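You operate a simulated robot arm through the tools that you are given. There is no shell and no other tool. Be economical: measure what you need, move in short steps, check, and stop when the job is done.

The job below is to be done with a simulated two-armed robot. You get a single attempt, and the scene is never put back.

TASK
Take the black seat post, change hands, seat it in the white tube and close the collar lever.

Only the result counts: the job must be done as asked and must still hold three seconds after the hand-in. Knocking over, shifting, dropping, spilling or breaking anything else fails it.

THE ROBOT
Two 7-joint arms with two-finger parallel grippers on one trunk, on a base that drives. Base frame: it is fixed to the floor where the robot stands at the start and does not move with it; the origin is under the middle of the robot, x ahead of it, y to its left, z up; the surface under the hand at the start is at about z = 882. Units: mm, rad, N and s.
The left shoulder is at the start at [70, 134, 1201], the right one opposite. With the tool pointing down near the work surface each hand reaches from about 100 to 640 mm from the robot's upright axis, wherever it stands, measured 20 degrees to its own side. Places, roughly: bore of the white seat tube [300, 0, 900]; dark collar lever [200, 100, 900]; silver nest lever [200, 400, 900]; white seat tube [300, 0, 900]. Payload 1.57 kg a hand.
Tool frame (each hand has its own): the origin (TCP) lies between the finger pads and is the grasp point; the fingertips stand 30 mm ahead of it; z points along the fingers, y is the line along which they close. The gripper opens to 80 mm. The fingers are 17 mm wide and 12 mm thick; the gripper's body (40 by 82 mm) begins 80 mm behind the TCP.
Orientation is that of the tool frame in the base frame, as [roll, pitch, yaw] about the fixed x, y, z axes, in that order (R = Rz(yaw) Ry(pitch) Rx(roll)). With the fingers straight down and closing along the base's y, the tool's x points along the base's -x, its y along +y and its z along -z.

THE INTERFACE
- The arms move only by the tool drive_tool. It takes "left_rows", "right_rows" or both (then of equal length, played together; a hand with none holds still); each is a list of rows, each a list of 7 numbers: the shift along the tool's x, y, z in units of 25 mm (1.0 is 25 mm), then the turn, a rotation vector about the tool's x, y, z in units of 8 degrees (1.0 is 8 degrees), then the gripper command, from -1 (fully open) to 1 (shut), values between in proportion. In form: [[dx, dy, dz, rx, ry, rz, claw], ...]. A call has 1 to 10 rows; each row shifts and turns the commanded pose from where the row before left it, along the tool's axes as they then stand. A call with a number of a shift or a turn outside -1 to 1 is refused whole. Each row takes 0.2 s and may step no farther than 50 mm and 0.15 rad from the row before; otherwise, or with a gripper value out of range, the whole call is refused. Where a pose cannot be reached the arm comes as near as it can. A force on the tool above 80 N (or 10 N above the force at the start of the call, whichever is more), or a blocked arm, ends the call early, and 0.2 s more pass. Each finger travels about 153 mm/s and halts on what it meets, pressing with about 32 N; the grip force reading is that of the motor and also rises with nothing between the fingers. The clock runs only during rows and for 0.2 s after the last one: add rows that do not move to give the fingers time. It gives the time, the measured TCP pose, the force on the tool (base axes), the opening and the grip force at its end, in the units of the frame above (readings bear some noise), with the torque about the TCP (base axes, N m) and any sound that the robot's microphone picked up.
- Cameras (640 x 400 px; columns grow to the right, rows downward): "scene" is now at [124.8, 10.3, 1406]; the picture's right is [0.14, -0.99, 0.00], its down [-0.77, -0.11, -0.63] and it looks along [0.63, 0.09, -0.77] (base axes); focal length 214 px, centre (320, 200). "left" rides on the left gripper at [72, 7, -122] in its tool frame; the picture's right is [-0.09, 1.00, 0.00], its down [-0.84, -0.08, -0.54] and it looks along [-0.54, -0.05, 0.84] (tool axes); focal length 238 px, centre (320, 200). "right" rides on the right gripper at [72, -7, -122] in its tool frame; the picture's right is [0.09, 1.00, 0.00], its down [-0.84, 0.08, -0.54] and it looks along [-0.54, 0.05, 0.84] (tool axes); focal length 238 px, centre (320, 200). There is no depth. A picture from a camera that has moved, and an enlarged one, comes with that camera's place and axes in the base frame and with its lens.
- get_image(camera): a new picture of that camera. No time passes.
- lift_body(by): slides the trunk up (or, below 0, down) by that many mm; the arms and the scene camera ride with it, the base frame stays. It gives what a move gives, with no picture.
- drive_base(legs): drives the robot by 1 to 6 legs, each [ahead, left, turn to the left] in mm, mm and rad, along the robot's own axes; the way and the turn of a leg run together, so that a leg with both is an arc; at most 1500 mm and 3.142 rad a leg. The arms and the cameras ride along, it lands a little off, and it stops where it bumps. It gives what a move gives.
- head_to(pan, tilt): turns the head with the scene camera to pan (to the left, within 1.501 rad either way) and tilt (down, from -0.506 to 1.204), counted from straight ahead of the robot. It gives what a move gives.
- close_up(camera, box): a new picture of the part [left, top, right, bottom] of that camera's present view, enlarged. No time passes.
- hand_in(): hands the job in; it is judged then, once.

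Work in short steps. Places have to be worked out from the pictures, the camera data and where the tool is seen: move nearer, look again, correct. Check each grasp and each placing, and mend what went wrong. You have 120 turns and 100 pictures in all, those below and enlarged ones among them. Open the grippers and draw the arms clear of the work before you hand the job in, unless the task says otherwise; then end with one line.

The tools are called as a command line: name --argument value ..., lists and objects as JSON in quotes. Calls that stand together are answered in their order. drive_tool: Moves the arms, as the interface text tells. Its arguments: {"type":"object","properties":{"left_rows":{"type":"array","items":{"type":"array","items":{"type":"number"}}},"right_rows":{"type":"array","items":{"type":"array","items":{"type":"number"}}}},"required":[]} The other tools are called the same way: lift_body (by) slides the trunk up or down; drive_base (legs) drives the base; head_to (pan, tilt) turns the head that bears the scene camera; get_image (camera) takes a picture; close_up (camera, box) takes an enlarged picture of a part of a camera's view; hand_in () hands the job in.

At the start:

```text
clock: 0.0
left_position: [425.6, 177.8, 1227.9]
left_tool_rot: [3.14, -0.001, -3.14]
left_contact_force: [0.0, -0.1, 0.1]
left_moment: [-0.01, 0.01, -0.01]
left_grip_width: 79.9
left_gripper_force: 0.0
right_position: [401.6, -161.4, 1208.4]
right_tool_rot: [-3.14, 0.0, 3.141]
right_contact_force: [-0.4, -0.1, -0.3]
right_moment: [0.01, 0.0, 0.0]
right_grip_width: 80.0
right_gripper_force: 0.0
trunk travel left (down, up): [-775.0, 165.0]
robot x, y, heading: [-0.7, 0.8, 0.0]
head pan, tilt: [0.138, 0.887]
```

scene: 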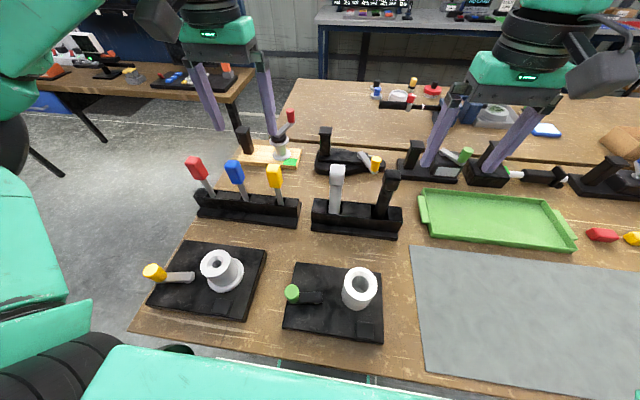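
right: 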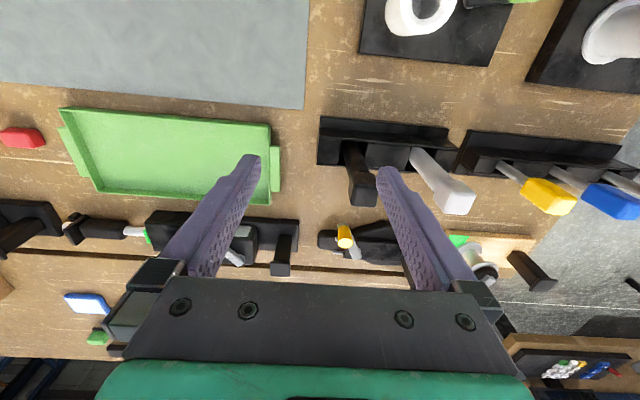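
left: 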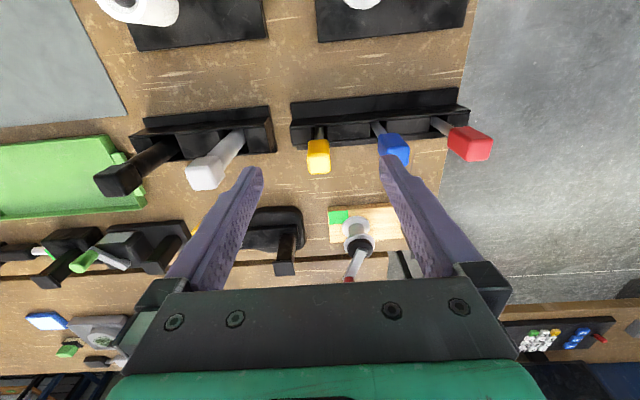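

I'll enlarge the parts of the scene view to identify the seat post, tube, and levers.

close_up --camera "scene" --box '[130, 220, 400, 390]'

close_up --camera "scene" --box '[180, 100, 420, 250]'

close_up --camera "scene" --box '[380, 70, 640, 250]'

```text
2.35 times, centred on (265, 305) of scene
camera zoom: at [124.8, 10.3, 1406.0], right [0.14, -0.99, 0.0], down [-0.77, -0.11, -0.63], along [0.63, 0.09, -0.77], focal length 505 px, centre (449, -47)
```

zoom: 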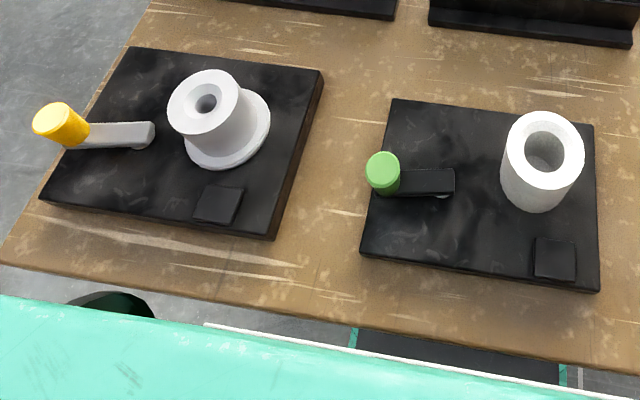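

```text
2.67 times, centred on (300, 175) of scene
camera zoom: at [124.8, 10.3, 1406.0], right [0.14, -0.99, 0.0], down [-0.77, -0.11, -0.63], along [0.63, 0.09, -0.77], focal length 572 px, centre (373, 267)
```

zoom: 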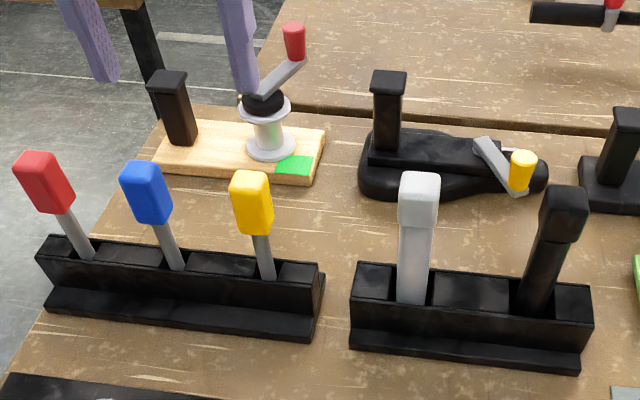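

```text
2.22 times, centred on (510, 160) of scene
camera zoom: at [124.8, 10.3, 1406.0], right [0.14, -0.99, 0.0], down [-0.77, -0.11, -0.63], along [0.63, 0.09, -0.77], focal length 477 px, centre (-102, 289)
```

zoom: 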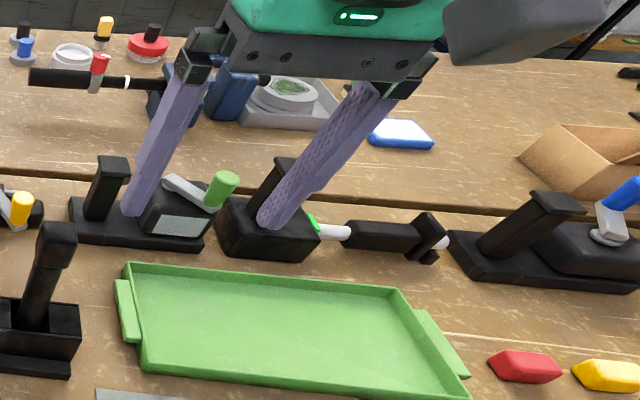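

The black post with a broad head appears to be in the right-hand slot of the second rack, near (475,-120). The white tube with the dark, green-knobbed lever is near (285,-55). I'll zoom in further on both.

close_up --camera "scene" --box '[275, 250, 395, 350]'

close_up --camera "scene" --box '[300, 150, 420, 250]'

close_up --camera "right" --box '[280, 90, 500, 230]'

```text
4.00 times, centred on (335, 300) of scene
camera zoom: at [124.8, 10.3, 1406.0], right [0.14, -0.99, 0.0], down [-0.77, -0.11, -0.63], along [0.63, 0.09, -0.77], focal length 858 px, centre (260, -200)
```

zoom: 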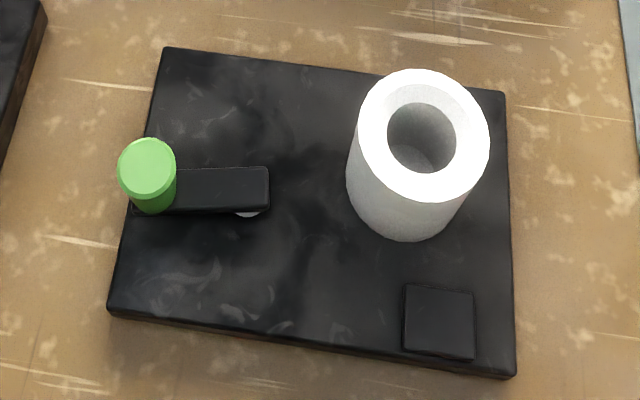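

```text
4.00 times, centred on (360, 200) of scene
camera zoom: at [124.8, 10.3, 1406.0], right [0.14, -0.99, 0.0], down [-0.77, -0.11, -0.63], along [0.63, 0.09, -0.77], focal length 858 px, centre (160, 200)
```

zoom: 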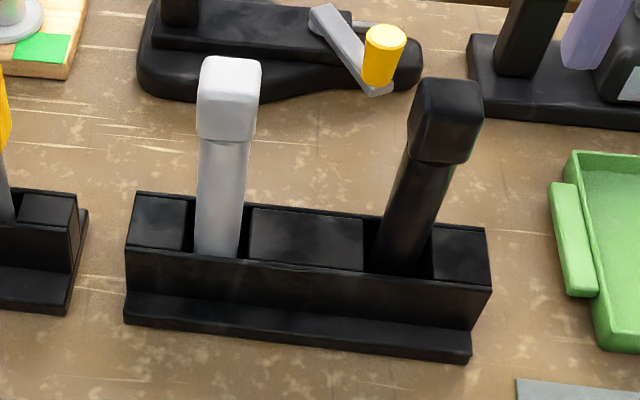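

```text
2.86 times, centred on (390, 160) of right
camera zoom: at [329.3, -168.1, 1331.5], right [-0.09, 1.0, 0.0], down [0.84, 0.08, 0.54], along [0.54, 0.05, -0.84], focal length 681 px, centre (120, 314)
```

zoom: 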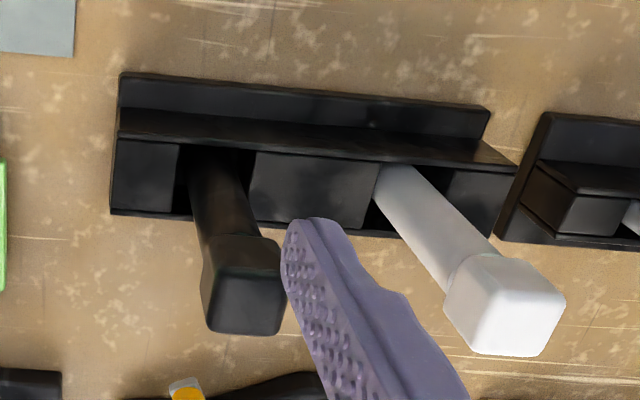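

By triangulating the two views, the post head top is near (481,-98,1079) and the rack top near z≈942, with the post about vertical. To measure the tube and lever I'll bring the right hand back so its camera looks at the fixture.

drive_tool --right_rows '[[1, 0.5, 0.5, 0, 0, 0, -1], [1, 0.5, 0.5, 0, 0, 0, -1], [1, 0.5, 0.5, 0, 0, 0, -1], [1, 0.5, 0.5, 0, 0, 0, -1], [1, 0.5, 0.5, 0, 0, 0, -1], [1, 0.5, 0.5, 0, 0, 0, -1], [1, 0.5, 0.5, 0, 0, 0, -1], [1, 0.5, 0.5, 0, 0, 0, -1]]'

get_image --camera "right"

get_image --camera "scene"

```text
clock: 1.8
left_position: [424.6, 177.8, 1228.1]
left_tool_rot: [-3.141, -0.001, -3.14]
left_contact_force: [-0.2, 0.6, 0.8]
left_moment: [-0.02, 0.02, -0.02]
left_grip_width: 80.1
left_gripper_force: 0.2
right_position: [219.6, -69.9, 1116.6]
right_tool_rot: [-3.136, -0.008, 3.139]
right_contact_force: [9.9, 4.2, -2.9]
right_moment: [-0.59, 1.1, -0.47]
right_grip_width: 80.1
right_gripper_force: 0.1
trunk travel left (down, up): [-775.0, 165.0]
robot x, y, heading: [-1.2, -1.0, 0.001]
head pan, tilt: [0.138, 0.887]
stopped in row 8 (right hand): the force on the tool passed its limit at 194 N (the readings are from after the stop); the commanded pose is now the measured one
```

```text
90 pictures are left
camera right: at [148.2, -75.0, 1239.4], right [-0.09, 1.0, -0.01], down [0.84, 0.08, 0.54], along [0.53, 0.04, -0.84], focal length 238 px, centre (320, 200)
```

right: 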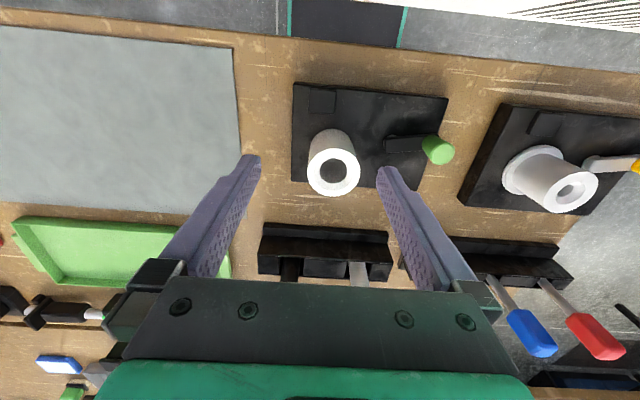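

```text
89 pictures are left
camera scene: at [124.8, 11.2, 1406.0], right [0.14, -0.99, 0.0], down [-0.77, -0.11, -0.63], along [0.63, 0.09, -0.77], focal length 214 px, centre (320, 200)
```

scene: 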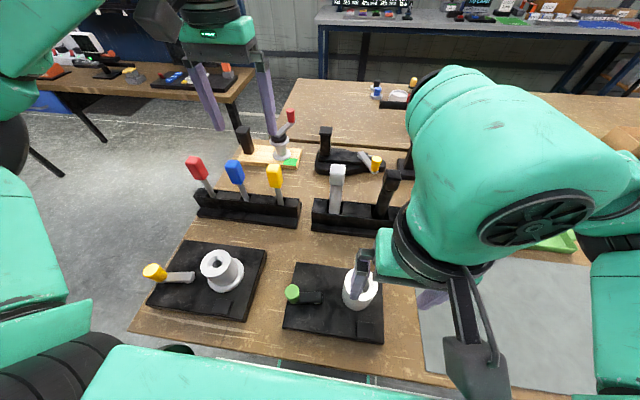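

The arm bumped the robot's own trunk at the end, but nothing on the table moved. I'll enlarge the fixture from here.

close_up --camera "right" --box '[280, 70, 460, 210]'

close_up --camera "right" --box '[250, 215, 410, 305]'

```text
2.86 times, centred on (370, 140) of right
camera zoom: at [148.2, -75.0, 1239.4], right [-0.09, 1.0, -0.01], down [0.84, 0.08, 0.54], along [0.53, 0.04, -0.84], focal length 681 px, centre (177, 371)
```

zoom: 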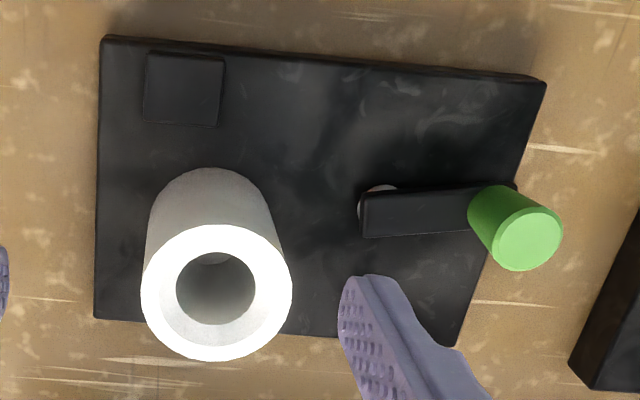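

```text
4.00 times, centred on (330, 260) of right
camera zoom: at [148.2, -75.0, 1239.4], right [-0.09, 1.0, -0.01], down [0.84, 0.08, 0.54], along [0.53, 0.04, -0.84], focal length 953 px, centre (280, -40)
```

zoom: 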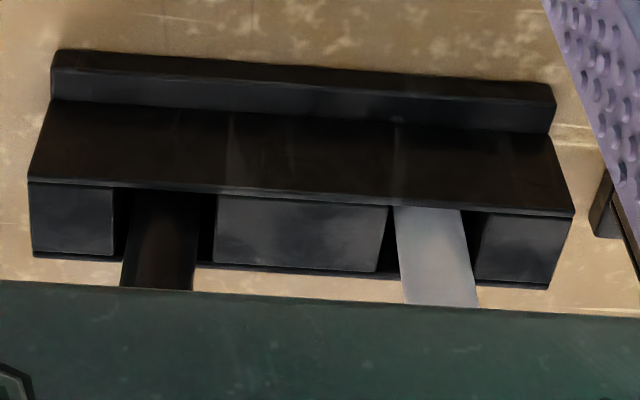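

Estimates are tube top centre ≈(272,-49,979), bore ≈33 mm, and shaft ≈28 mm. The plan is for the right hand to grip the shaft at an angle from the front, lift it, and pass the head to the left hand from above. I'll back the right hand off forward and tilt it about 55°.

drive_tool --right_rows '[[-0.5, -0.1, -0.5, 0, 0, 0, -1], [-1, -0.16, -0.2, 0, 0, 0, -1], [-1, -0.16, -0.2, 0, 0, 0, -1], [-1, -0.16, -0.2, 0, 0, 0, -1], [-1, -0.16, -0.1, 0, 0, 0, -1], [-1, -0.16, 0, 0, 0, 0, -1], [-1, -0.16, 0, 0, 0, 0, -1]]'

drive_tool --right_rows '[[0, 0, 0, 0, -0.98, 0, -1], [0, 0, 0, 0, -0.98, 0, -1], [0, 0, 0, 0, -0.98, 0, -1], [0, 0, 0, 0, -0.98, 0, -1], [0, 0, 0, 0, -0.98, 0, -1], [0, 0, 0, 0, -0.98, 0, -1], [0, 0, 0, 0, -0.98, 0, -1]]'

get_image --camera "right"

get_image --camera "scene"

```text
clock: 3.4
left_position: [425.0, 176.4, 1228.3]
left_tool_rot: [-3.141, -0.003, -3.139]
left_contact_force: [0.3, 0.4, -0.6]
left_moment: [-0.01, -0.03, 0.03]
left_grip_width: 80.2
left_gripper_force: 0.1
right_position: [381.2, -98.1, 1145.7]
right_tool_rot: [-3.135, -0.007, -3.141]
right_contact_force: [0.2, 0.5, 0.0]
right_moment: [-0.03, 0.01, -0.01]
right_grip_width: 80.0
right_gripper_force: 0.1
trunk travel left (down, up): [-775.0, 165.0]
robot x, y, heading: [1.6, -0.2, -0.0]
head pan, tilt: [0.138, 0.887]
```

```text
clock: 5.0
left_position: [425.1, 176.3, 1228.7]
left_tool_rot: [3.14, -0.001, -3.14]
left_contact_force: [-0.1, 0.5, 0.7]
left_moment: [-0.01, 0.03, -0.02]
left_grip_width: 80.0
left_gripper_force: 0.1
right_position: [382.7, -97.1, 1146.4]
right_tool_rot: [-3.132, 0.953, -3.136]
right_contact_force: [-0.3, 0.2, 1.1]
right_moment: [0.0, -0.01, -0.01]
right_grip_width: 80.0
right_gripper_force: 0.0
trunk travel left (down, up): [-775.0, 165.0]
robot x, y, heading: [0.1, -0.4, -0.003]
head pan, tilt: [0.138, 0.887]
```

```text
86 pictures are left
camera right: at [240.0, -103.1, 1158.2], right [-0.05, 1.0, -0.08], down [0.04, 0.08, 1.0], along [1.0, 0.05, -0.05], focal length 238 px, centre (320, 200)
```

right: 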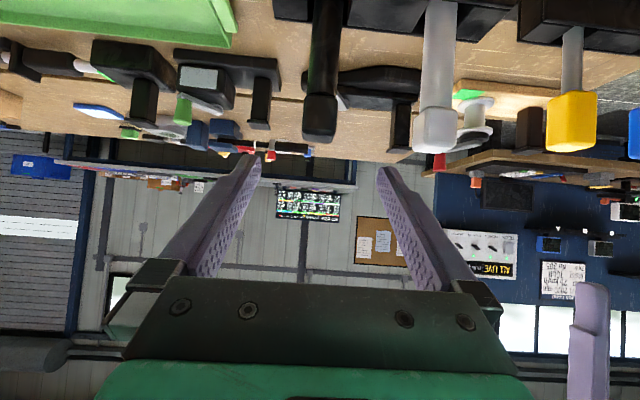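

```text
85 pictures are left
camera scene: at [124.3, 10.3, 1406.1], right [0.14, -0.99, 0.0], down [-0.77, -0.11, -0.63], along [0.63, 0.09, -0.77], focal length 214 px, centre (320, 200)
```

scene: 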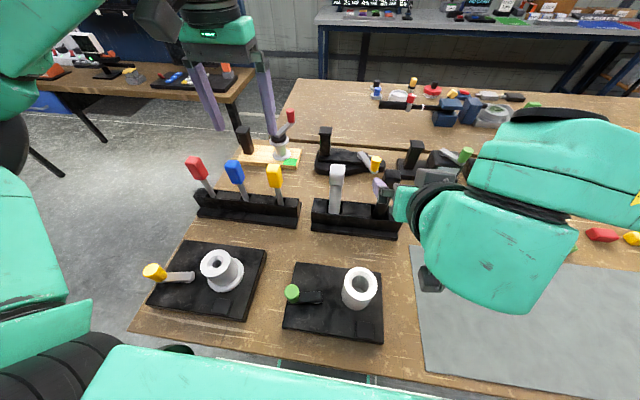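

The right camera confirms the post is vertical with its head top at about (481,-97,1080), and the white post is well clear. I'll go down to a stand-off in front of the shaft with the fingers narrowed to 50 mm.

drive_tool --right_rows '[[0.72, 0, 0.59, 0, 0, 0, -0.25], [0.72, 0, 0.59, 0, 0, 0, -0.25], [0.72, 0, 0.59, 0, 0, 0, -0.25], [0.72, 0, 0.59, 0, 0, 0, -0.25], [0, 0, 0, 0, 0, 0, -0.25]]'

get_image --camera "right"

close_up --camera "scene" --box '[320, 140, 440, 240]'

```text
clock: 6.2
left_position: [425.8, 177.5, 1228.4]
left_tool_rot: [3.141, -0.001, -3.141]
left_contact_force: [-0.9, -0.6, 0.7]
left_moment: [0.0, 0.01, 0.0]
left_grip_width: 80.1
left_gripper_force: 0.0
right_position: [389.9, -98.3, 1051.8]
right_tool_rot: [-3.134, 0.951, -3.134]
right_contact_force: [-0.9, -0.1, 0.2]
right_moment: [0.0, 0.02, 0.0]
right_grip_width: 50.2
right_gripper_force: 0.0
trunk travel left (down, up): [-775.0, 165.0]
robot x, y, heading: [-0.6, 0.3, -0.001]
head pan, tilt: [0.138, 0.887]
```

```text
84 pictures are left
camera right: at [247.2, -104.5, 1065.5], right [-0.05, 1.0, -0.08], down [0.05, 0.08, 1.0], along [1.0, 0.05, -0.05], focal length 238 px, centre (320, 200)
```

right: 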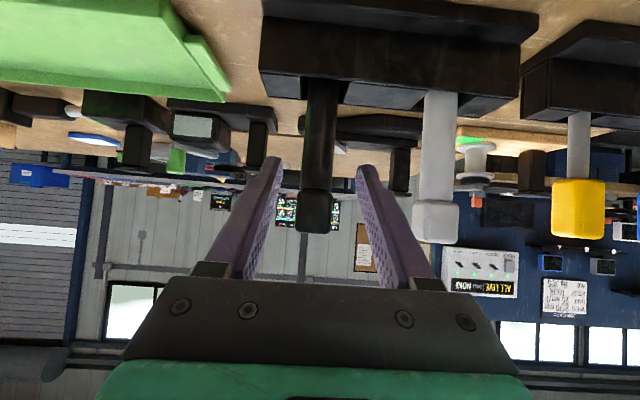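

```text
4.00 times, centred on (380, 190) of scene
camera zoom: at [125.3, 9.6, 1406.0], right [0.14, -0.99, 0.0], down [-0.77, -0.11, -0.63], along [0.63, 0.09, -0.77], focal length 858 px, centre (80, 240)
```

zoom: 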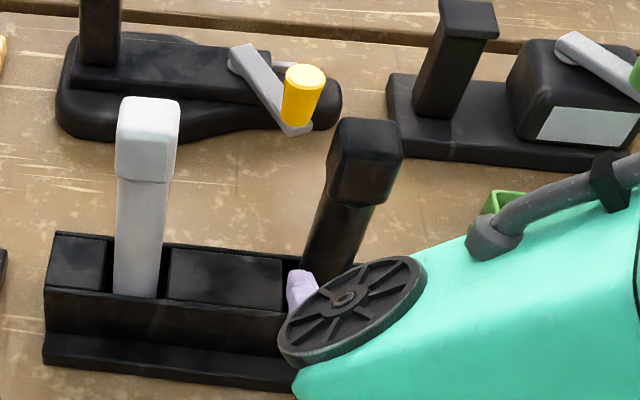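

The post is centred between the fingers laterally (y≈-98.5). I'll advance 110 mm along the tool and close gently.

drive_tool --right_rows '[[0, 0, 0.88, 0, 0, 0, -0.25], [0, 0, 0.88, 0, 0, 0, -0.25], [0, 0, 0.88, 0, 0, 0, -0.25], [0, 0, 0.88, 0, 0, 0, -0.25], [0, 0, 0.88, 0, 0, 0, -0.25]]'

get_image --camera "right"

```text
clock: 7.3
left_position: [426.7, 176.6, 1228.5]
left_tool_rot: [-3.141, 0.0, -3.139]
left_contact_force: [0.6, 0.7, -0.2]
left_moment: [0.0, -0.02, 0.01]
left_grip_width: 79.7
left_gripper_force: 0.1
right_position: [478.9, -98.5, 988.0]
right_tool_rot: [-3.129, 0.949, -3.134]
right_contact_force: [0.4, -1.0, -0.7]
right_moment: [0.0, -0.01, 0.01]
right_grip_width: 50.1
right_gripper_force: 0.1
trunk travel left (down, up): [-775.0, 165.0]
robot x, y, heading: [2.8, 1.2, 0.001]
head pan, tilt: [0.138, 0.887]
```

```text
82 pictures are left
camera right: at [337.6, -103.8, 1000.6], right [-0.05, 1.0, -0.08], down [0.05, 0.08, 1.0], along [1.0, 0.05, -0.05], focal length 238 px, centre (320, 200)
```

right: 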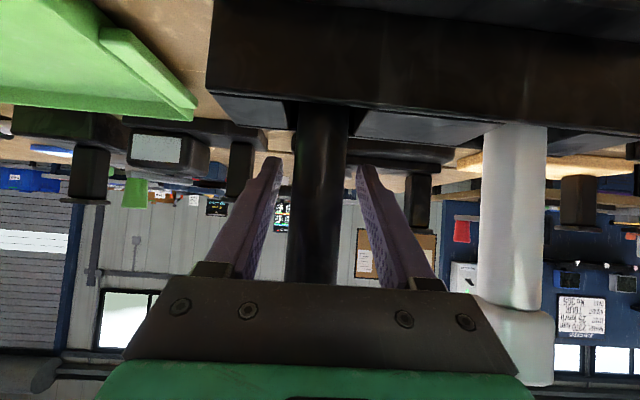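

The shaft is between the pads, so I'll close the right gripper and give it time.

drive_tool --right_rows '[[0, 0, 0, 0, 0, 0, 0.2], [0, 0, 0, 0, 0, 0, 0.6], [0, 0, 0, 0, 0, 0, 1], [0, 0, 0, 0, 0, 0, 1]]'

get_image --camera "right"

```text
clock: 8.3
left_position: [424.6, 177.5, 1228.5]
left_tool_rot: [-3.141, 0.001, -3.14]
left_contact_force: [-0.5, 0.1, 0.1]
left_moment: [0.01, 0.03, -0.04]
left_grip_width: 80.1
left_gripper_force: 0.0
right_position: [478.6, -98.8, 989.1]
right_tool_rot: [-3.131, 0.952, -3.134]
right_contact_force: [0.4, 0.0, 0.6]
right_moment: [0.07, 0.08, 0.01]
right_grip_width: 30.3
right_gripper_force: 31.8
trunk travel left (down, up): [-775.0, 165.0]
robot x, y, heading: [-1.8, 0.6, -0.0]
head pan, tilt: [0.138, 0.887]
```

```text
81 pictures are left
camera right: at [336.2, -103.5, 1001.3], right [-0.05, 1.0, -0.08], down [0.04, 0.08, 1.0], along [1.0, 0.05, -0.05], focal length 238 px, centre (320, 200)
```

right: 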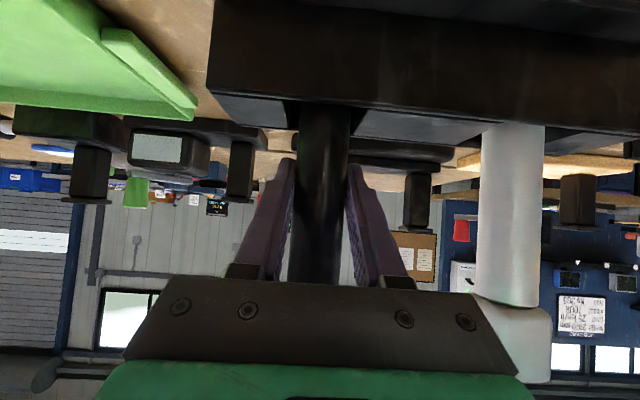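

The grip reads 30.3 mm wide at 32 N, so the shaft is held. I'll lift straight up slowly.

drive_tool --right_rows '[[-0.33, 0, -0.23, 0, 0, 0, 1], [-0.65, 0, -0.46, 0, 0, 0, 1], [-0.65, 0, -0.46, 0, 0, 0, 1], [-0.65, 0, -0.46, 0, 0, 0, 1], [-0.65, 0, -0.46, 0, 0, 0, 1], [-0.65, 0, -0.46, 0, 0, 0, 1], [-0.65, 0, -0.46, 0, 0, 0, 1]]'

get_image --camera "right"

get_image --camera "scene"

get_image --camera "left"

```text
clock: 9.9
left_position: [425.8, 176.6, 1228.7]
left_tool_rot: [3.142, 0.0, -3.14]
left_contact_force: [0.6, -0.2, -0.1]
left_moment: [-0.01, 0.0, -0.01]
left_grip_width: 80.0
left_gripper_force: 0.0
right_position: [477.2, -98.0, 1119.7]
right_tool_rot: [-3.131, 0.949, -3.133]
right_contact_force: [0.5, 0.6, -1.9]
right_moment: [-0.02, 0.04, 0.0]
right_grip_width: 30.4
right_gripper_force: 31.9
trunk travel left (down, up): [-775.0, 165.0]
robot x, y, heading: [5.2, 2.4, -0.003]
head pan, tilt: [0.138, 0.887]
```

```text
80 pictures are left
camera right: at [336.4, -103.8, 1131.7], right [-0.05, 1.0, -0.08], down [0.04, 0.08, 1.0], along [1.0, 0.05, -0.05], focal length 238 px, centre (320, 200)
```

right: 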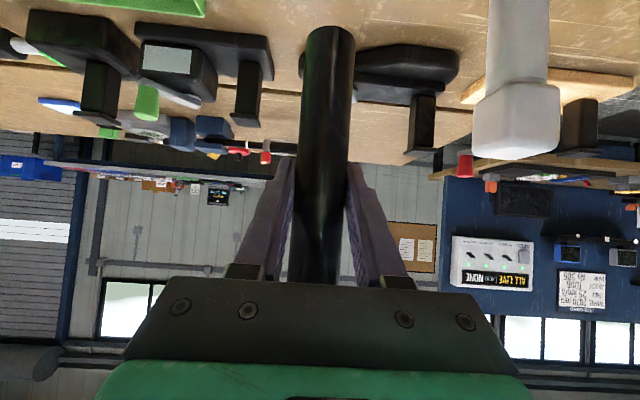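

```text
79 pictures are left
camera scene: at [124.8, 9.8, 1406.0], right [0.14, -0.99, 0.0], down [-0.77, -0.11, -0.63], along [0.63, 0.09, -0.77], focal length 214 px, centre (320, 200)
```

scene: 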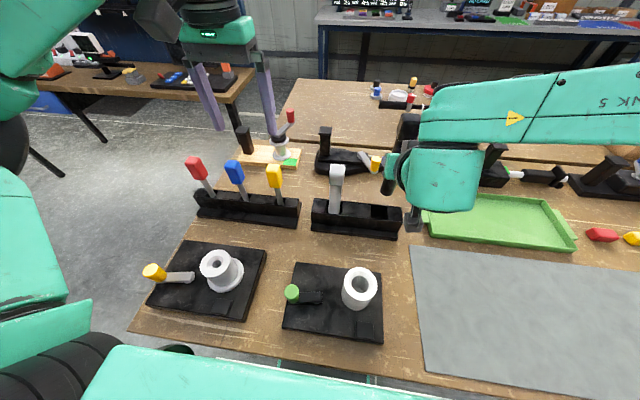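

```text
78 pictures are left
camera left: at [356.0, 184.0, 1349.5], right [0.09, 1.0, 0.0], down [0.84, -0.08, 0.54], along [0.54, -0.05, -0.84], focal length 238 px, centre (320, 200)
```

left: 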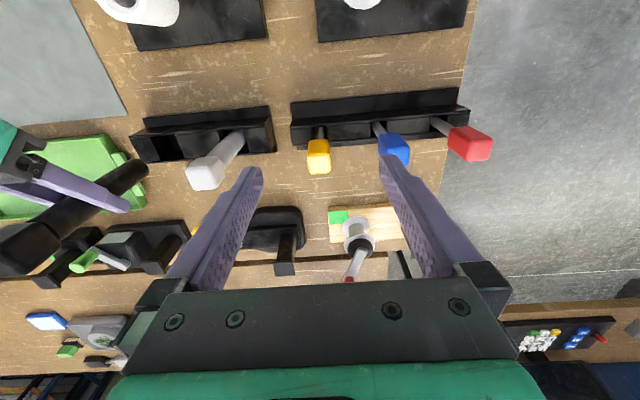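

The post is lifted, its bottom about 95 mm below the grip and its head top about 91 mm above. I'll bring it back and toward the middle, at roughly (400,-10,1130), for the handover.

drive_tool --right_rows '[[0.28, 0.2, -0.56, 0, 0, 0, 1], [0.28, 0.6, -0.56, 0, 0, 0, 1], [0.28, 0.8, -0.56, 0, 0, 0, 1], [0.28, 0.96, -0.56, 0, 0, 0, 1], [0.28, 0.96, -0.56, 0, 0, 0, 1]]'

get_image --camera "left"

get_image --camera "scene"

```text
clock: 11.2
left_position: [426.6, 177.9, 1227.2]
left_tool_rot: [-3.141, 0.001, -3.138]
left_contact_force: [-0.4, -0.6, -0.4]
left_moment: [0.01, -0.01, -0.02]
left_grip_width: 80.0
left_gripper_force: 0.0
right_position: [402.2, -7.9, 1130.0]
right_tool_rot: [-3.129, 0.953, -3.132]
right_contact_force: [0.9, 0.4, -2.2]
right_moment: [0.0, 0.01, -0.04]
right_grip_width: 30.1
right_gripper_force: 32.3
trunk travel left (down, up): [-775.0, 165.0]
robot x, y, heading: [2.5, 3.5, 0.002]
head pan, tilt: [0.138, 0.887]
```

```text
77 pictures are left
camera left: at [356.0, 186.3, 1349.2], right [0.09, 1.0, 0.0], down [0.84, -0.08, 0.54], along [0.54, -0.05, -0.84], focal length 238 px, centre (320, 200)
```

left: 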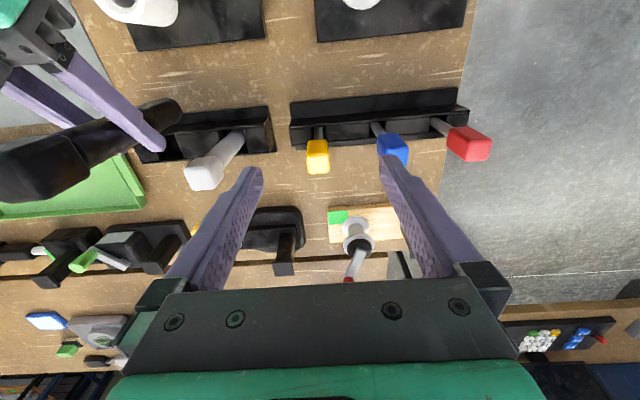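

```text
76 pictures are left
camera scene: at [124.8, 12.2, 1406.0], right [0.14, -0.99, 0.0], down [-0.77, -0.11, -0.63], along [0.63, 0.09, -0.77], focal length 214 px, centre (320, 200)
```

scene: 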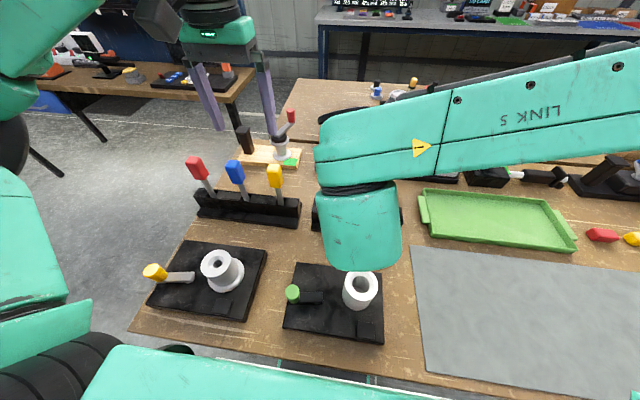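

The right forearm lies above the post on its right side, so a left approach from straight above would be tight. Instead I'll yaw the left hand 90° and tilt it 45°, so it comes in from the left and closes along x on the head.

drive_tool --left_rows '[[0, 0, 0, 0, 0, -0.94, -1], [0, 0, 0, 0, 0, -0.94, -1], [0, 0, 0, 0, 0, -0.94, -1], [0, 0, 0, 0, 0, -0.94, -1], [0, 0, 0, 0, 0, -0.94, -1], [0, 0, 0, 0, 0, -0.94, -1], [0, 0, 0, 0, 0, -0.94, -1], [0, 0, 0, 0, 0, -0.94, -1], [0, 0, 0, 0, 0, -0.94, -1], [0, 0, 0, 0, 0, -0.94, -1]]'

drive_tool --left_rows '[[0, 0, 0, 0, 0, -0.93, -1], [0, 0, 0, 0, 0, -0.93, -1], [0, 0, 0, 0, 0.94, 0, -1], [0, 0, 0, 0, 0.94, 0, -1], [0, 0, 0, 0, 0.94, 0, -1], [0, 0, 0, 0, 0.94, 0, -1], [0, 0, 0, 0, 0.94, 0, -1], [0, 0, 0, 0, 0.94, 0, -1]]'

get_image --camera "left"

get_image --camera "scene"

```text
clock: 13.3
left_position: [426.3, 177.3, 1227.9]
left_tool_rot: [-3.142, 0.001, -1.826]
left_contact_force: [0.7, -0.4, -0.5]
left_moment: [0.03, -0.04, -0.01]
left_grip_width: 80.3
left_gripper_force: 0.1
right_position: [403.3, -10.2, 1129.9]
right_tool_rot: [-3.131, 0.952, -3.135]
right_contact_force: [-1.0, -0.5, -1.7]
right_moment: [-0.01, -0.03, 0.0]
right_grip_width: 30.0
right_gripper_force: 32.1
trunk travel left (down, up): [-775.0, 165.0]
robot x, y, heading: [2.5, -1.3, 0.004]
head pan, tilt: [0.138, 0.887]
```

```text
clock: 15.2
left_position: [425.8, 177.3, 1228.1]
left_tool_rot: [-3.14, -0.791, -1.569]
left_contact_force: [-0.1, 0.5, 0.2]
left_moment: [0.02, 0.0, -0.01]
left_grip_width: 80.1
left_gripper_force: 0.0
right_position: [401.9, -10.0, 1130.1]
right_tool_rot: [-3.129, 0.951, -3.135]
right_contact_force: [-0.1, 0.6, -2.1]
right_moment: [-0.02, -0.01, -0.03]
right_grip_width: 30.3
right_gripper_force: 32.6
trunk travel left (down, up): [-775.0, 165.0]
robot x, y, heading: [-1.6, 0.0, 0.001]
head pan, tilt: [0.138, 0.887]
```

```text
75 pictures are left
camera left: at [421.2, 214.9, 1364.4], right [-1.0, 0.06, -0.07], down [0.07, 0.97, -0.21], along [0.05, -0.22, -0.97], focal length 238 px, centre (320, 200)
```

left: 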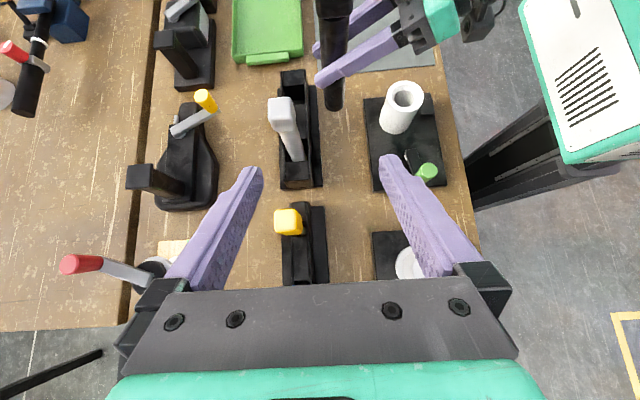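

```text
74 pictures are left
camera scene: at [125.0, 11.3, 1406.0], right [0.14, -0.99, 0.0], down [-0.77, -0.11, -0.63], along [0.63, 0.09, -0.77], focal length 214 px, centre (320, 200)
```

scene: 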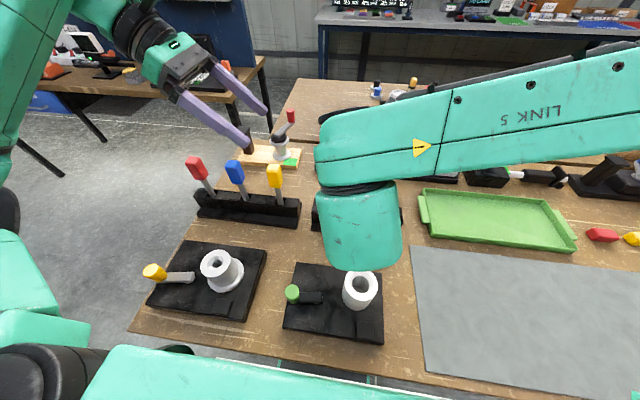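

The left hand is oriented well. Next I'll move it to a stand-off 110 mm from the head along its tool axis, opening narrowed to 56 mm, then check.

drive_tool --left_rows '[[0.93, 0.19, 0.3, 0, 0, 0, -0.4], [0.93, 0.19, 0.3, 0, 0, 0, -0.4], [0.93, 0.19, 0.3, 0, 0, 0, -0.4], [0.93, 0.19, 0.3, 0, 0, 0, -0.4], [0.93, 0.19, 0.3, 0, 0, 0, -0.4]]'

get_image --camera "left"

get_image --camera "scene"

```text
clock: 16.4
left_position: [400.5, 66.9, 1283.5]
left_tool_rot: [3.14, -0.787, -1.565]
left_contact_force: [1.3, -0.3, 0.0]
left_moment: [0.04, -0.03, -0.03]
left_grip_width: 55.9
left_gripper_force: 0.0
right_position: [402.3, -10.4, 1129.3]
right_tool_rot: [-3.134, 0.952, -3.134]
right_contact_force: [-0.9, -0.5, -1.9]
right_moment: [0.02, 0.01, 0.05]
right_grip_width: 30.1
right_gripper_force: 31.8
trunk travel left (down, up): [-775.0, 165.0]
robot x, y, heading: [1.1, -0.5, -0.001]
head pan, tilt: [0.138, 0.887]
```

```text
73 pictures are left
camera left: at [397.7, 103.5, 1419.8], right [-1.0, 0.06, -0.06], down [0.08, 0.97, -0.21], along [0.05, -0.21, -0.98], focal length 238 px, centre (320, 200)
```

left: 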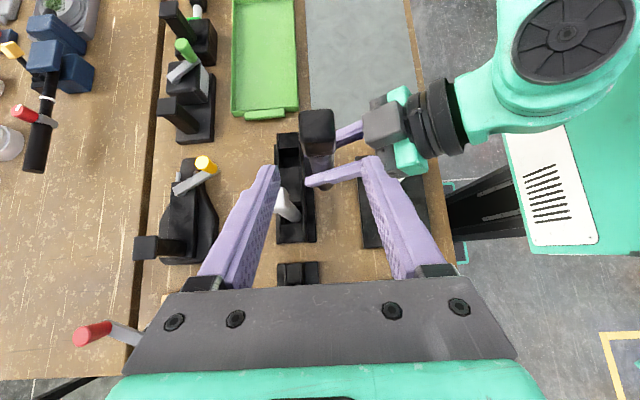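

```text
72 pictures are left
camera scene: at [125.2, 9.0, 1406.0], right [0.14, -0.99, 0.0], down [-0.77, -0.11, -0.63], along [0.63, 0.09, -0.77], focal length 214 px, centre (320, 200)
```

scene: 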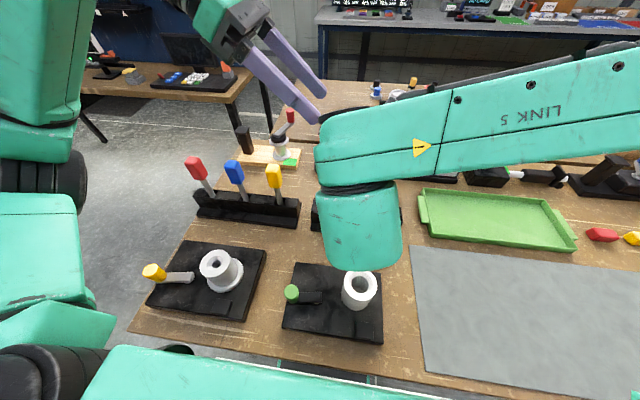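

Head top appears near (406,-9). I'll zoom in to get its exact centre, size and yaw.

close_up --camera "left" --box '[270, 90, 390, 200]'

```text
3.64 times, centred on (330, 145) of left
camera zoom: at [397.7, 103.5, 1419.8], right [-1.0, 0.06, -0.06], down [0.08, 0.97, -0.21], along [0.05, -0.21, -0.98], focal length 867 px, centre (284, 400)
```

zoom: 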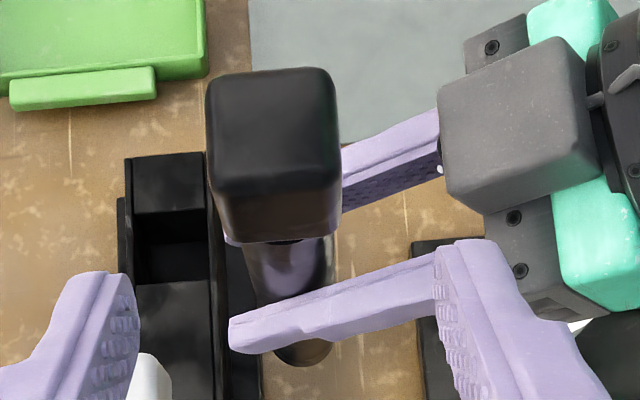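

Using tool-frame geometry the head centre is ≈(402,-11), matching the right TCP. A block on the right gripper's top sits ~10 mm from where the left finger will go, so I'll narrow to 44 mm and approach in two parts.

drive_tool --left_rows '[[0, -0.06, 0.87, 0, 0, 0, -0.1], [0, 0, 0.87, 0, 0, 0, -0.1], [0, 0, 0.87, 0, 0, 0, -0.1]]'

get_image --camera "left"

```text
clock: 17.1
left_position: [403.0, 21.3, 1237.9]
left_tool_rot: [3.141, -0.79, -1.567]
left_contact_force: [-0.6, 0.8, 0.0]
left_moment: [0.06, -0.01, -0.01]
left_grip_width: 43.8
left_gripper_force: 0.1
right_position: [402.2, -10.3, 1130.1]
right_tool_rot: [-3.131, 0.952, -3.134]
right_contact_force: [-1.1, 0.5, -2.7]
right_moment: [-0.05, -0.02, -0.03]
right_grip_width: 30.0
right_gripper_force: 31.7
trunk travel left (down, up): [-775.0, 165.0]
robot x, y, heading: [-3.6, 0.6, -0.003]
head pan, tilt: [0.138, 0.887]
```

```text
70 pictures are left
camera left: at [399.5, 58.1, 1373.6], right [-1.0, 0.06, -0.06], down [0.07, 0.97, -0.21], along [0.05, -0.21, -0.98], focal length 238 px, centre (320, 200)
```

left: 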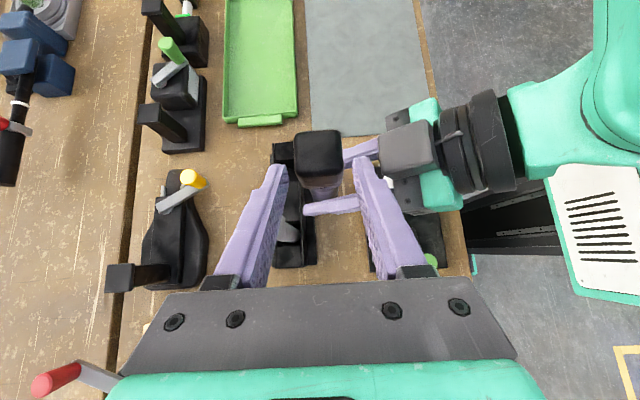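

The head is centred between the left fingers and clear of the grey block, so I'll advance the last 44 mm.

drive_tool --left_rows '[[0, 0, 0.6, 0, 0, 0, -0.1], [0, 0, 0.6, 0, 0, 0, -0.1], [0, 0, 0.58, 0, 0, 0, -0.1]]'

close_up --camera "left" --box '[240, 110, 440, 260]'

```text
clock: 17.9
left_position: [404.3, -10.7, 1205.7]
left_tool_rot: [3.141, -0.789, -1.569]
left_contact_force: [0.6, 0.1, -0.6]
left_moment: [0.02, -0.02, 0.02]
left_grip_width: 44.3
left_gripper_force: 0.0
right_position: [403.2, -9.0, 1128.8]
right_tool_rot: [-3.129, 0.951, -3.135]
right_contact_force: [0.0, -0.2, -2.9]
right_moment: [-0.01, 0.03, -0.03]
right_grip_width: 30.1
right_gripper_force: 32.2
trunk travel left (down, up): [-775.0, 165.0]
robot x, y, heading: [-1.9, 2.6, 0.004]
head pan, tilt: [0.138, 0.887]
```

```text
2.67 times, centred on (340, 185) of left
camera zoom: at [399.5, 26.9, 1342.4], right [-1.0, 0.06, -0.07], down [0.07, 0.97, -0.21], along [0.05, -0.22, -0.98], focal length 636 px, centre (267, 240)
```

zoom: 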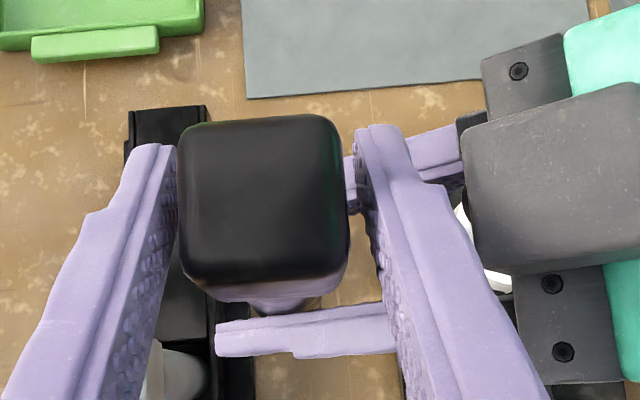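

The head sits squarely between the fingers. I'll nudge 1 mm to centre, then close the left gripper while the right holds.

drive_tool --left_rows '[[0, -0.04, 0, 0, 0, 0, 0], [0, 0, 0, 0, 0, 0, 0.15], [0, 0, 0, 0, 0, 0, 0.3], [0, 0, 0, 0, 0, 0, 1], [0, 0, 0, 0, 0, 0, 1]]' --right_rows '[[0, 0, 0, 0, 0, 0, 1], [0, 0, 0, 0, 0, 0, 1], [0, 0, 0, 0, 0, 0, 1], [0, 0, 0, 0, 0, 0, 1], [0, 0, 0, 0, 0, 0, 1]]'

get_image --camera "left"

```text
clock: 19.1
left_position: [404.9, -9.9, 1206.4]
left_tool_rot: [3.139, -0.786, -1.569]
left_contact_force: [-8.7, 2.1, 1.0]
left_moment: [-0.05, 0.19, -0.1]
left_grip_width: 33.7
left_gripper_force: 32.5
right_position: [402.1, -10.4, 1131.2]
right_tool_rot: [-3.132, 0.952, -3.134]
right_contact_force: [9.1, 0.4, -3.3]
right_moment: [0.15, 0.49, 0.15]
right_grip_width: 30.4
right_gripper_force: 32.4
trunk travel left (down, up): [-775.0, 165.0]
robot x, y, heading: [2.2, 4.4, 0.007]
head pan, tilt: [0.138, 0.887]
```

```text
68 pictures are left
camera left: at [400.2, 27.0, 1342.6], right [-1.0, 0.06, -0.06], down [0.08, 0.97, -0.21], along [0.05, -0.22, -0.98], focal length 238 px, centre (320, 200)
```

left: 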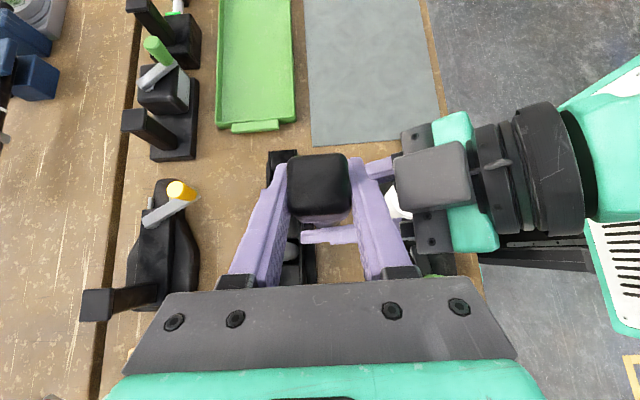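

Both hands hold (left width 33.7 mm, 32 N). I'll relieve the ~9 N sideways stress by 1 mm, then open the right hand fully.

drive_tool --left_rows '[[0, 0.05, 0, 0, 0, 0, 1], [0, 0, 0, 0, 0, 0, 1], [0, 0, 0, 0, 0, 0, 1], [0, 0, 0, 0, 0, 0, 1], [0, 0, 0, 0, 0, 0, 1]]' --right_rows '[[0, 0, 0, 0, 0, 0, 1], [0, 0, 0, 0, 0, 0, 1], [0, 0, 0, 0, 0, 0, 0], [0, 0, 0, 0, 0, 0, -0.5], [0, 0, 0, 0, 0, 0, -0.5]]'

get_image --camera "right"

```text
clock: 20.4
left_position: [403.4, -8.1, 1205.1]
left_tool_rot: [3.141, -0.787, -1.568]
left_contact_force: [0.1, 0.2, -0.6]
left_moment: [0.03, 0.03, 0.03]
left_grip_width: 33.6
left_gripper_force: 31.9
right_position: [402.8, -9.7, 1129.4]
right_tool_rot: [-3.129, 0.949, -3.134]
right_contact_force: [0.5, -0.1, -0.1]
right_moment: [-0.03, 0.02, 0.03]
right_grip_width: 60.0
right_gripper_force: 0.1
trunk travel left (down, up): [-775.0, 165.0]
robot x, y, heading: [-1.5, -1.6, -0.002]
head pan, tilt: [0.138, 0.887]
```

```text
67 pictures are left
camera right: at [260.5, -15.4, 1142.0], right [-0.05, 1.0, -0.08], down [0.04, 0.08, 1.0], along [1.0, 0.05, -0.05], focal length 238 px, centre (320, 200)
```

right: 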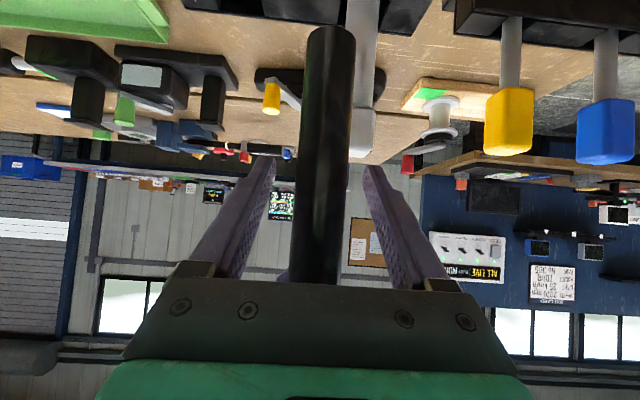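

The left hand holds the post alone with no load left on the right. I'll withdraw the right hand backwards 80 mm, then sideways to the right.

drive_tool --right_rows '[[0, 0, -0.8, 0, 0, 0, -0.5], [0, 0, -0.8, 0, 0, 0, -0.5], [0, 0, -0.8, 0, 0, 0, -0.5], [0, 0, -0.8, 0, 0, 0, -0.5], [0, -0.5, 0, 0, 0, 0, -0.5]]'

drive_tool --right_rows '[[0, -1, 0, 0, 0, 0, -0.5], [0, -1, 0, 0, 0, 0, -0.5], [0, -1, 0, 0, 0, 0, -0.5], [0, -1, 0, 0, 0, 0, -0.5], [0, -1, 0, 0, 0, 0, -0.5], [0, -1, 0, 0, 0, 0, -0.5], [0, -1, 0, 0, 0, 0, -0.5], [0, -1, 0, 0, 0, 0, -0.5]]'

get_image --camera "scene"

get_image --camera "right"

```text
clock: 21.6
left_position: [403.2, -10.1, 1205.8]
left_tool_rot: [3.14, -0.788, -1.567]
left_contact_force: [-0.6, -0.6, 0.2]
left_moment: [0.02, 0.0, -0.03]
left_grip_width: 33.5
left_gripper_force: 31.8
right_position: [336.8, -24.1, 1176.1]
right_tool_rot: [-3.131, 0.951, -3.134]
right_contact_force: [-0.5, 0.2, 0.0]
right_moment: [0.01, 0.03, -0.03]
right_grip_width: 59.7
right_gripper_force: 0.1
trunk travel left (down, up): [-775.0, 165.0]
robot x, y, heading: [-1.4, 0.2, 0.004]
head pan, tilt: [0.138, 0.887]
```

```text
clock: 23.4
left_position: [402.8, -11.2, 1205.7]
left_tool_rot: [-3.14, -0.786, -1.568]
left_contact_force: [-0.2, -0.6, 0.5]
left_moment: [0.01, 0.01, -0.03]
left_grip_width: 33.6
left_gripper_force: 31.8
right_position: [360.8, -209.3, 1202.8]
right_tool_rot: [-3.131, 0.95, -3.133]
right_contact_force: [-0.1, 0.0, -0.3]
right_moment: [0.01, -0.02, 0.02]
right_grip_width: 60.3
right_gripper_force: 0.1
right hand out of reach, approached as far as the arm can: row 3, 4, 5, 6, 7
trunk travel left (down, up): [-775.0, 165.0]
robot x, y, heading: [-0.8, 1.1, 0.002]
head pan, tilt: [0.138, 0.887]
```

```text
66 pictures are left
camera scene: at [124.8, 8.5, 1406.0], right [0.14, -0.99, 0.0], down [-0.77, -0.11, -0.63], along [0.63, 0.09, -0.77], focal length 214 px, centre (320, 200)
```

scene: 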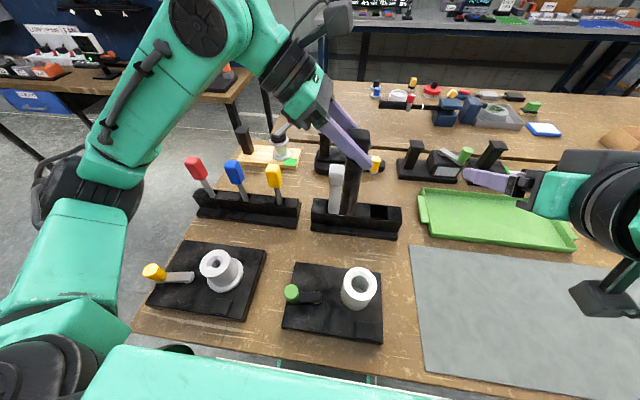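

```text
65 pictures are left
camera right: at [219.3, -215.1, 1215.2], right [-0.05, 1.0, -0.08], down [0.05, 0.08, 1.0], along [1.0, 0.05, -0.05], focal length 238 px, centre (320, 200)
```

right: 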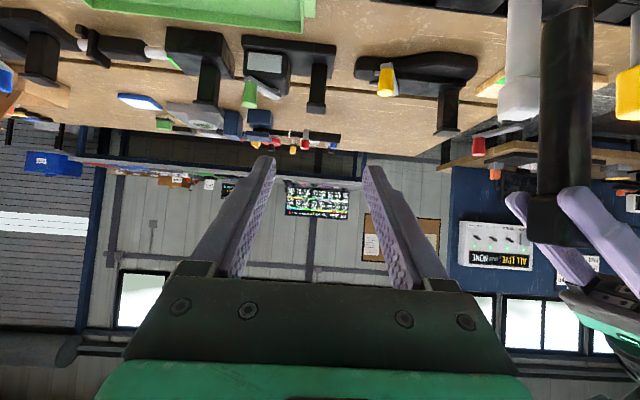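

The handover is complete and the post hangs vertically from the left hand. I'll carry it over the tube, keeping the tip about 20 mm above the rim.

drive_tool --left_rows '[[0.05, 0.74, 0.27, 0, 0, 0, 1], [0.05, 0.74, 0.27, 0, 0, 0, 1], [0.05, 0.74, 0.27, 0, 0, 0, 1], [0.05, 0.74, 0.27, 0, 0, 0, 1], [0.05, 0.74, 0.27, 0, 0, 0, 1], [0.05, 0.74, 0.27, 0, 0, 0, 1], [0.05, 0.74, 0.27, 0, 0, 0, 1]]'

get_image --camera "scene"

get_image --camera "left"

get_image --camera "right"

```text
clock: 24.9
left_position: [272.6, -49.9, 1178.8]
left_tool_rot: [3.141, -0.787, -1.57]
left_contact_force: [0.3, -0.2, 0.5]
left_moment: [-0.03, 0.02, 0.03]
left_grip_width: 33.9
left_gripper_force: 32.1
right_position: [359.5, -207.5, 1204.9]
right_tool_rot: [-3.133, 0.949, -3.135]
right_contact_force: [0.4, -0.7, -0.4]
right_moment: [0.0, 0.02, 0.01]
right_grip_width: 60.0
right_gripper_force: 0.1
trunk travel left (down, up): [-775.0, 165.0]
robot x, y, heading: [1.3, -3.1, -0.001]
head pan, tilt: [0.138, 0.887]
```

```text
64 pictures are left
camera scene: at [123.6, 9.6, 1406.1], right [0.14, -0.99, 0.0], down [-0.77, -0.11, -0.63], along [0.63, 0.09, -0.77], focal length 214 px, centre (320, 200)
```

scene: 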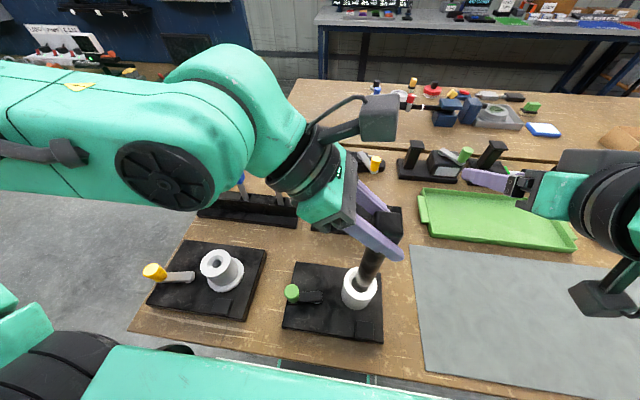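

```text
63 pictures are left
camera left: at [268.3, -13.8, 1315.5], right [-1.0, 0.06, -0.07], down [0.07, 0.97, -0.21], along [0.05, -0.21, -0.98], focal length 238 px, centre (320, 200)
```

left: 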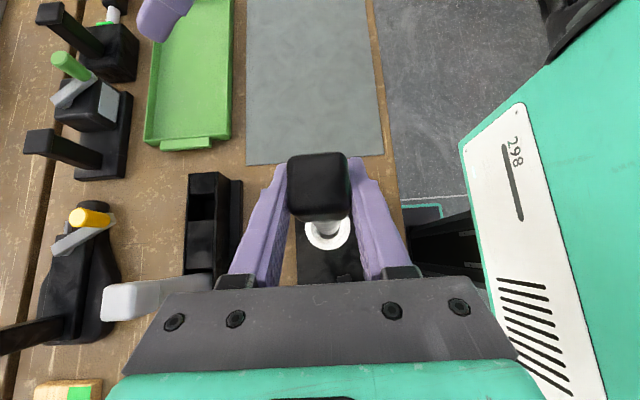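

```text
62 pictures are left
camera right: at [218.3, -213.6, 1215.5], right [-0.05, 1.0, -0.08], down [0.05, 0.08, 1.0], along [1.0, 0.05, -0.05], focal length 238 px, centre (320, 200)
```

right: 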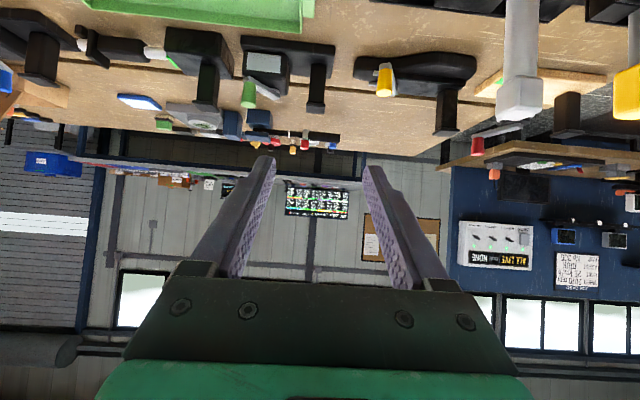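

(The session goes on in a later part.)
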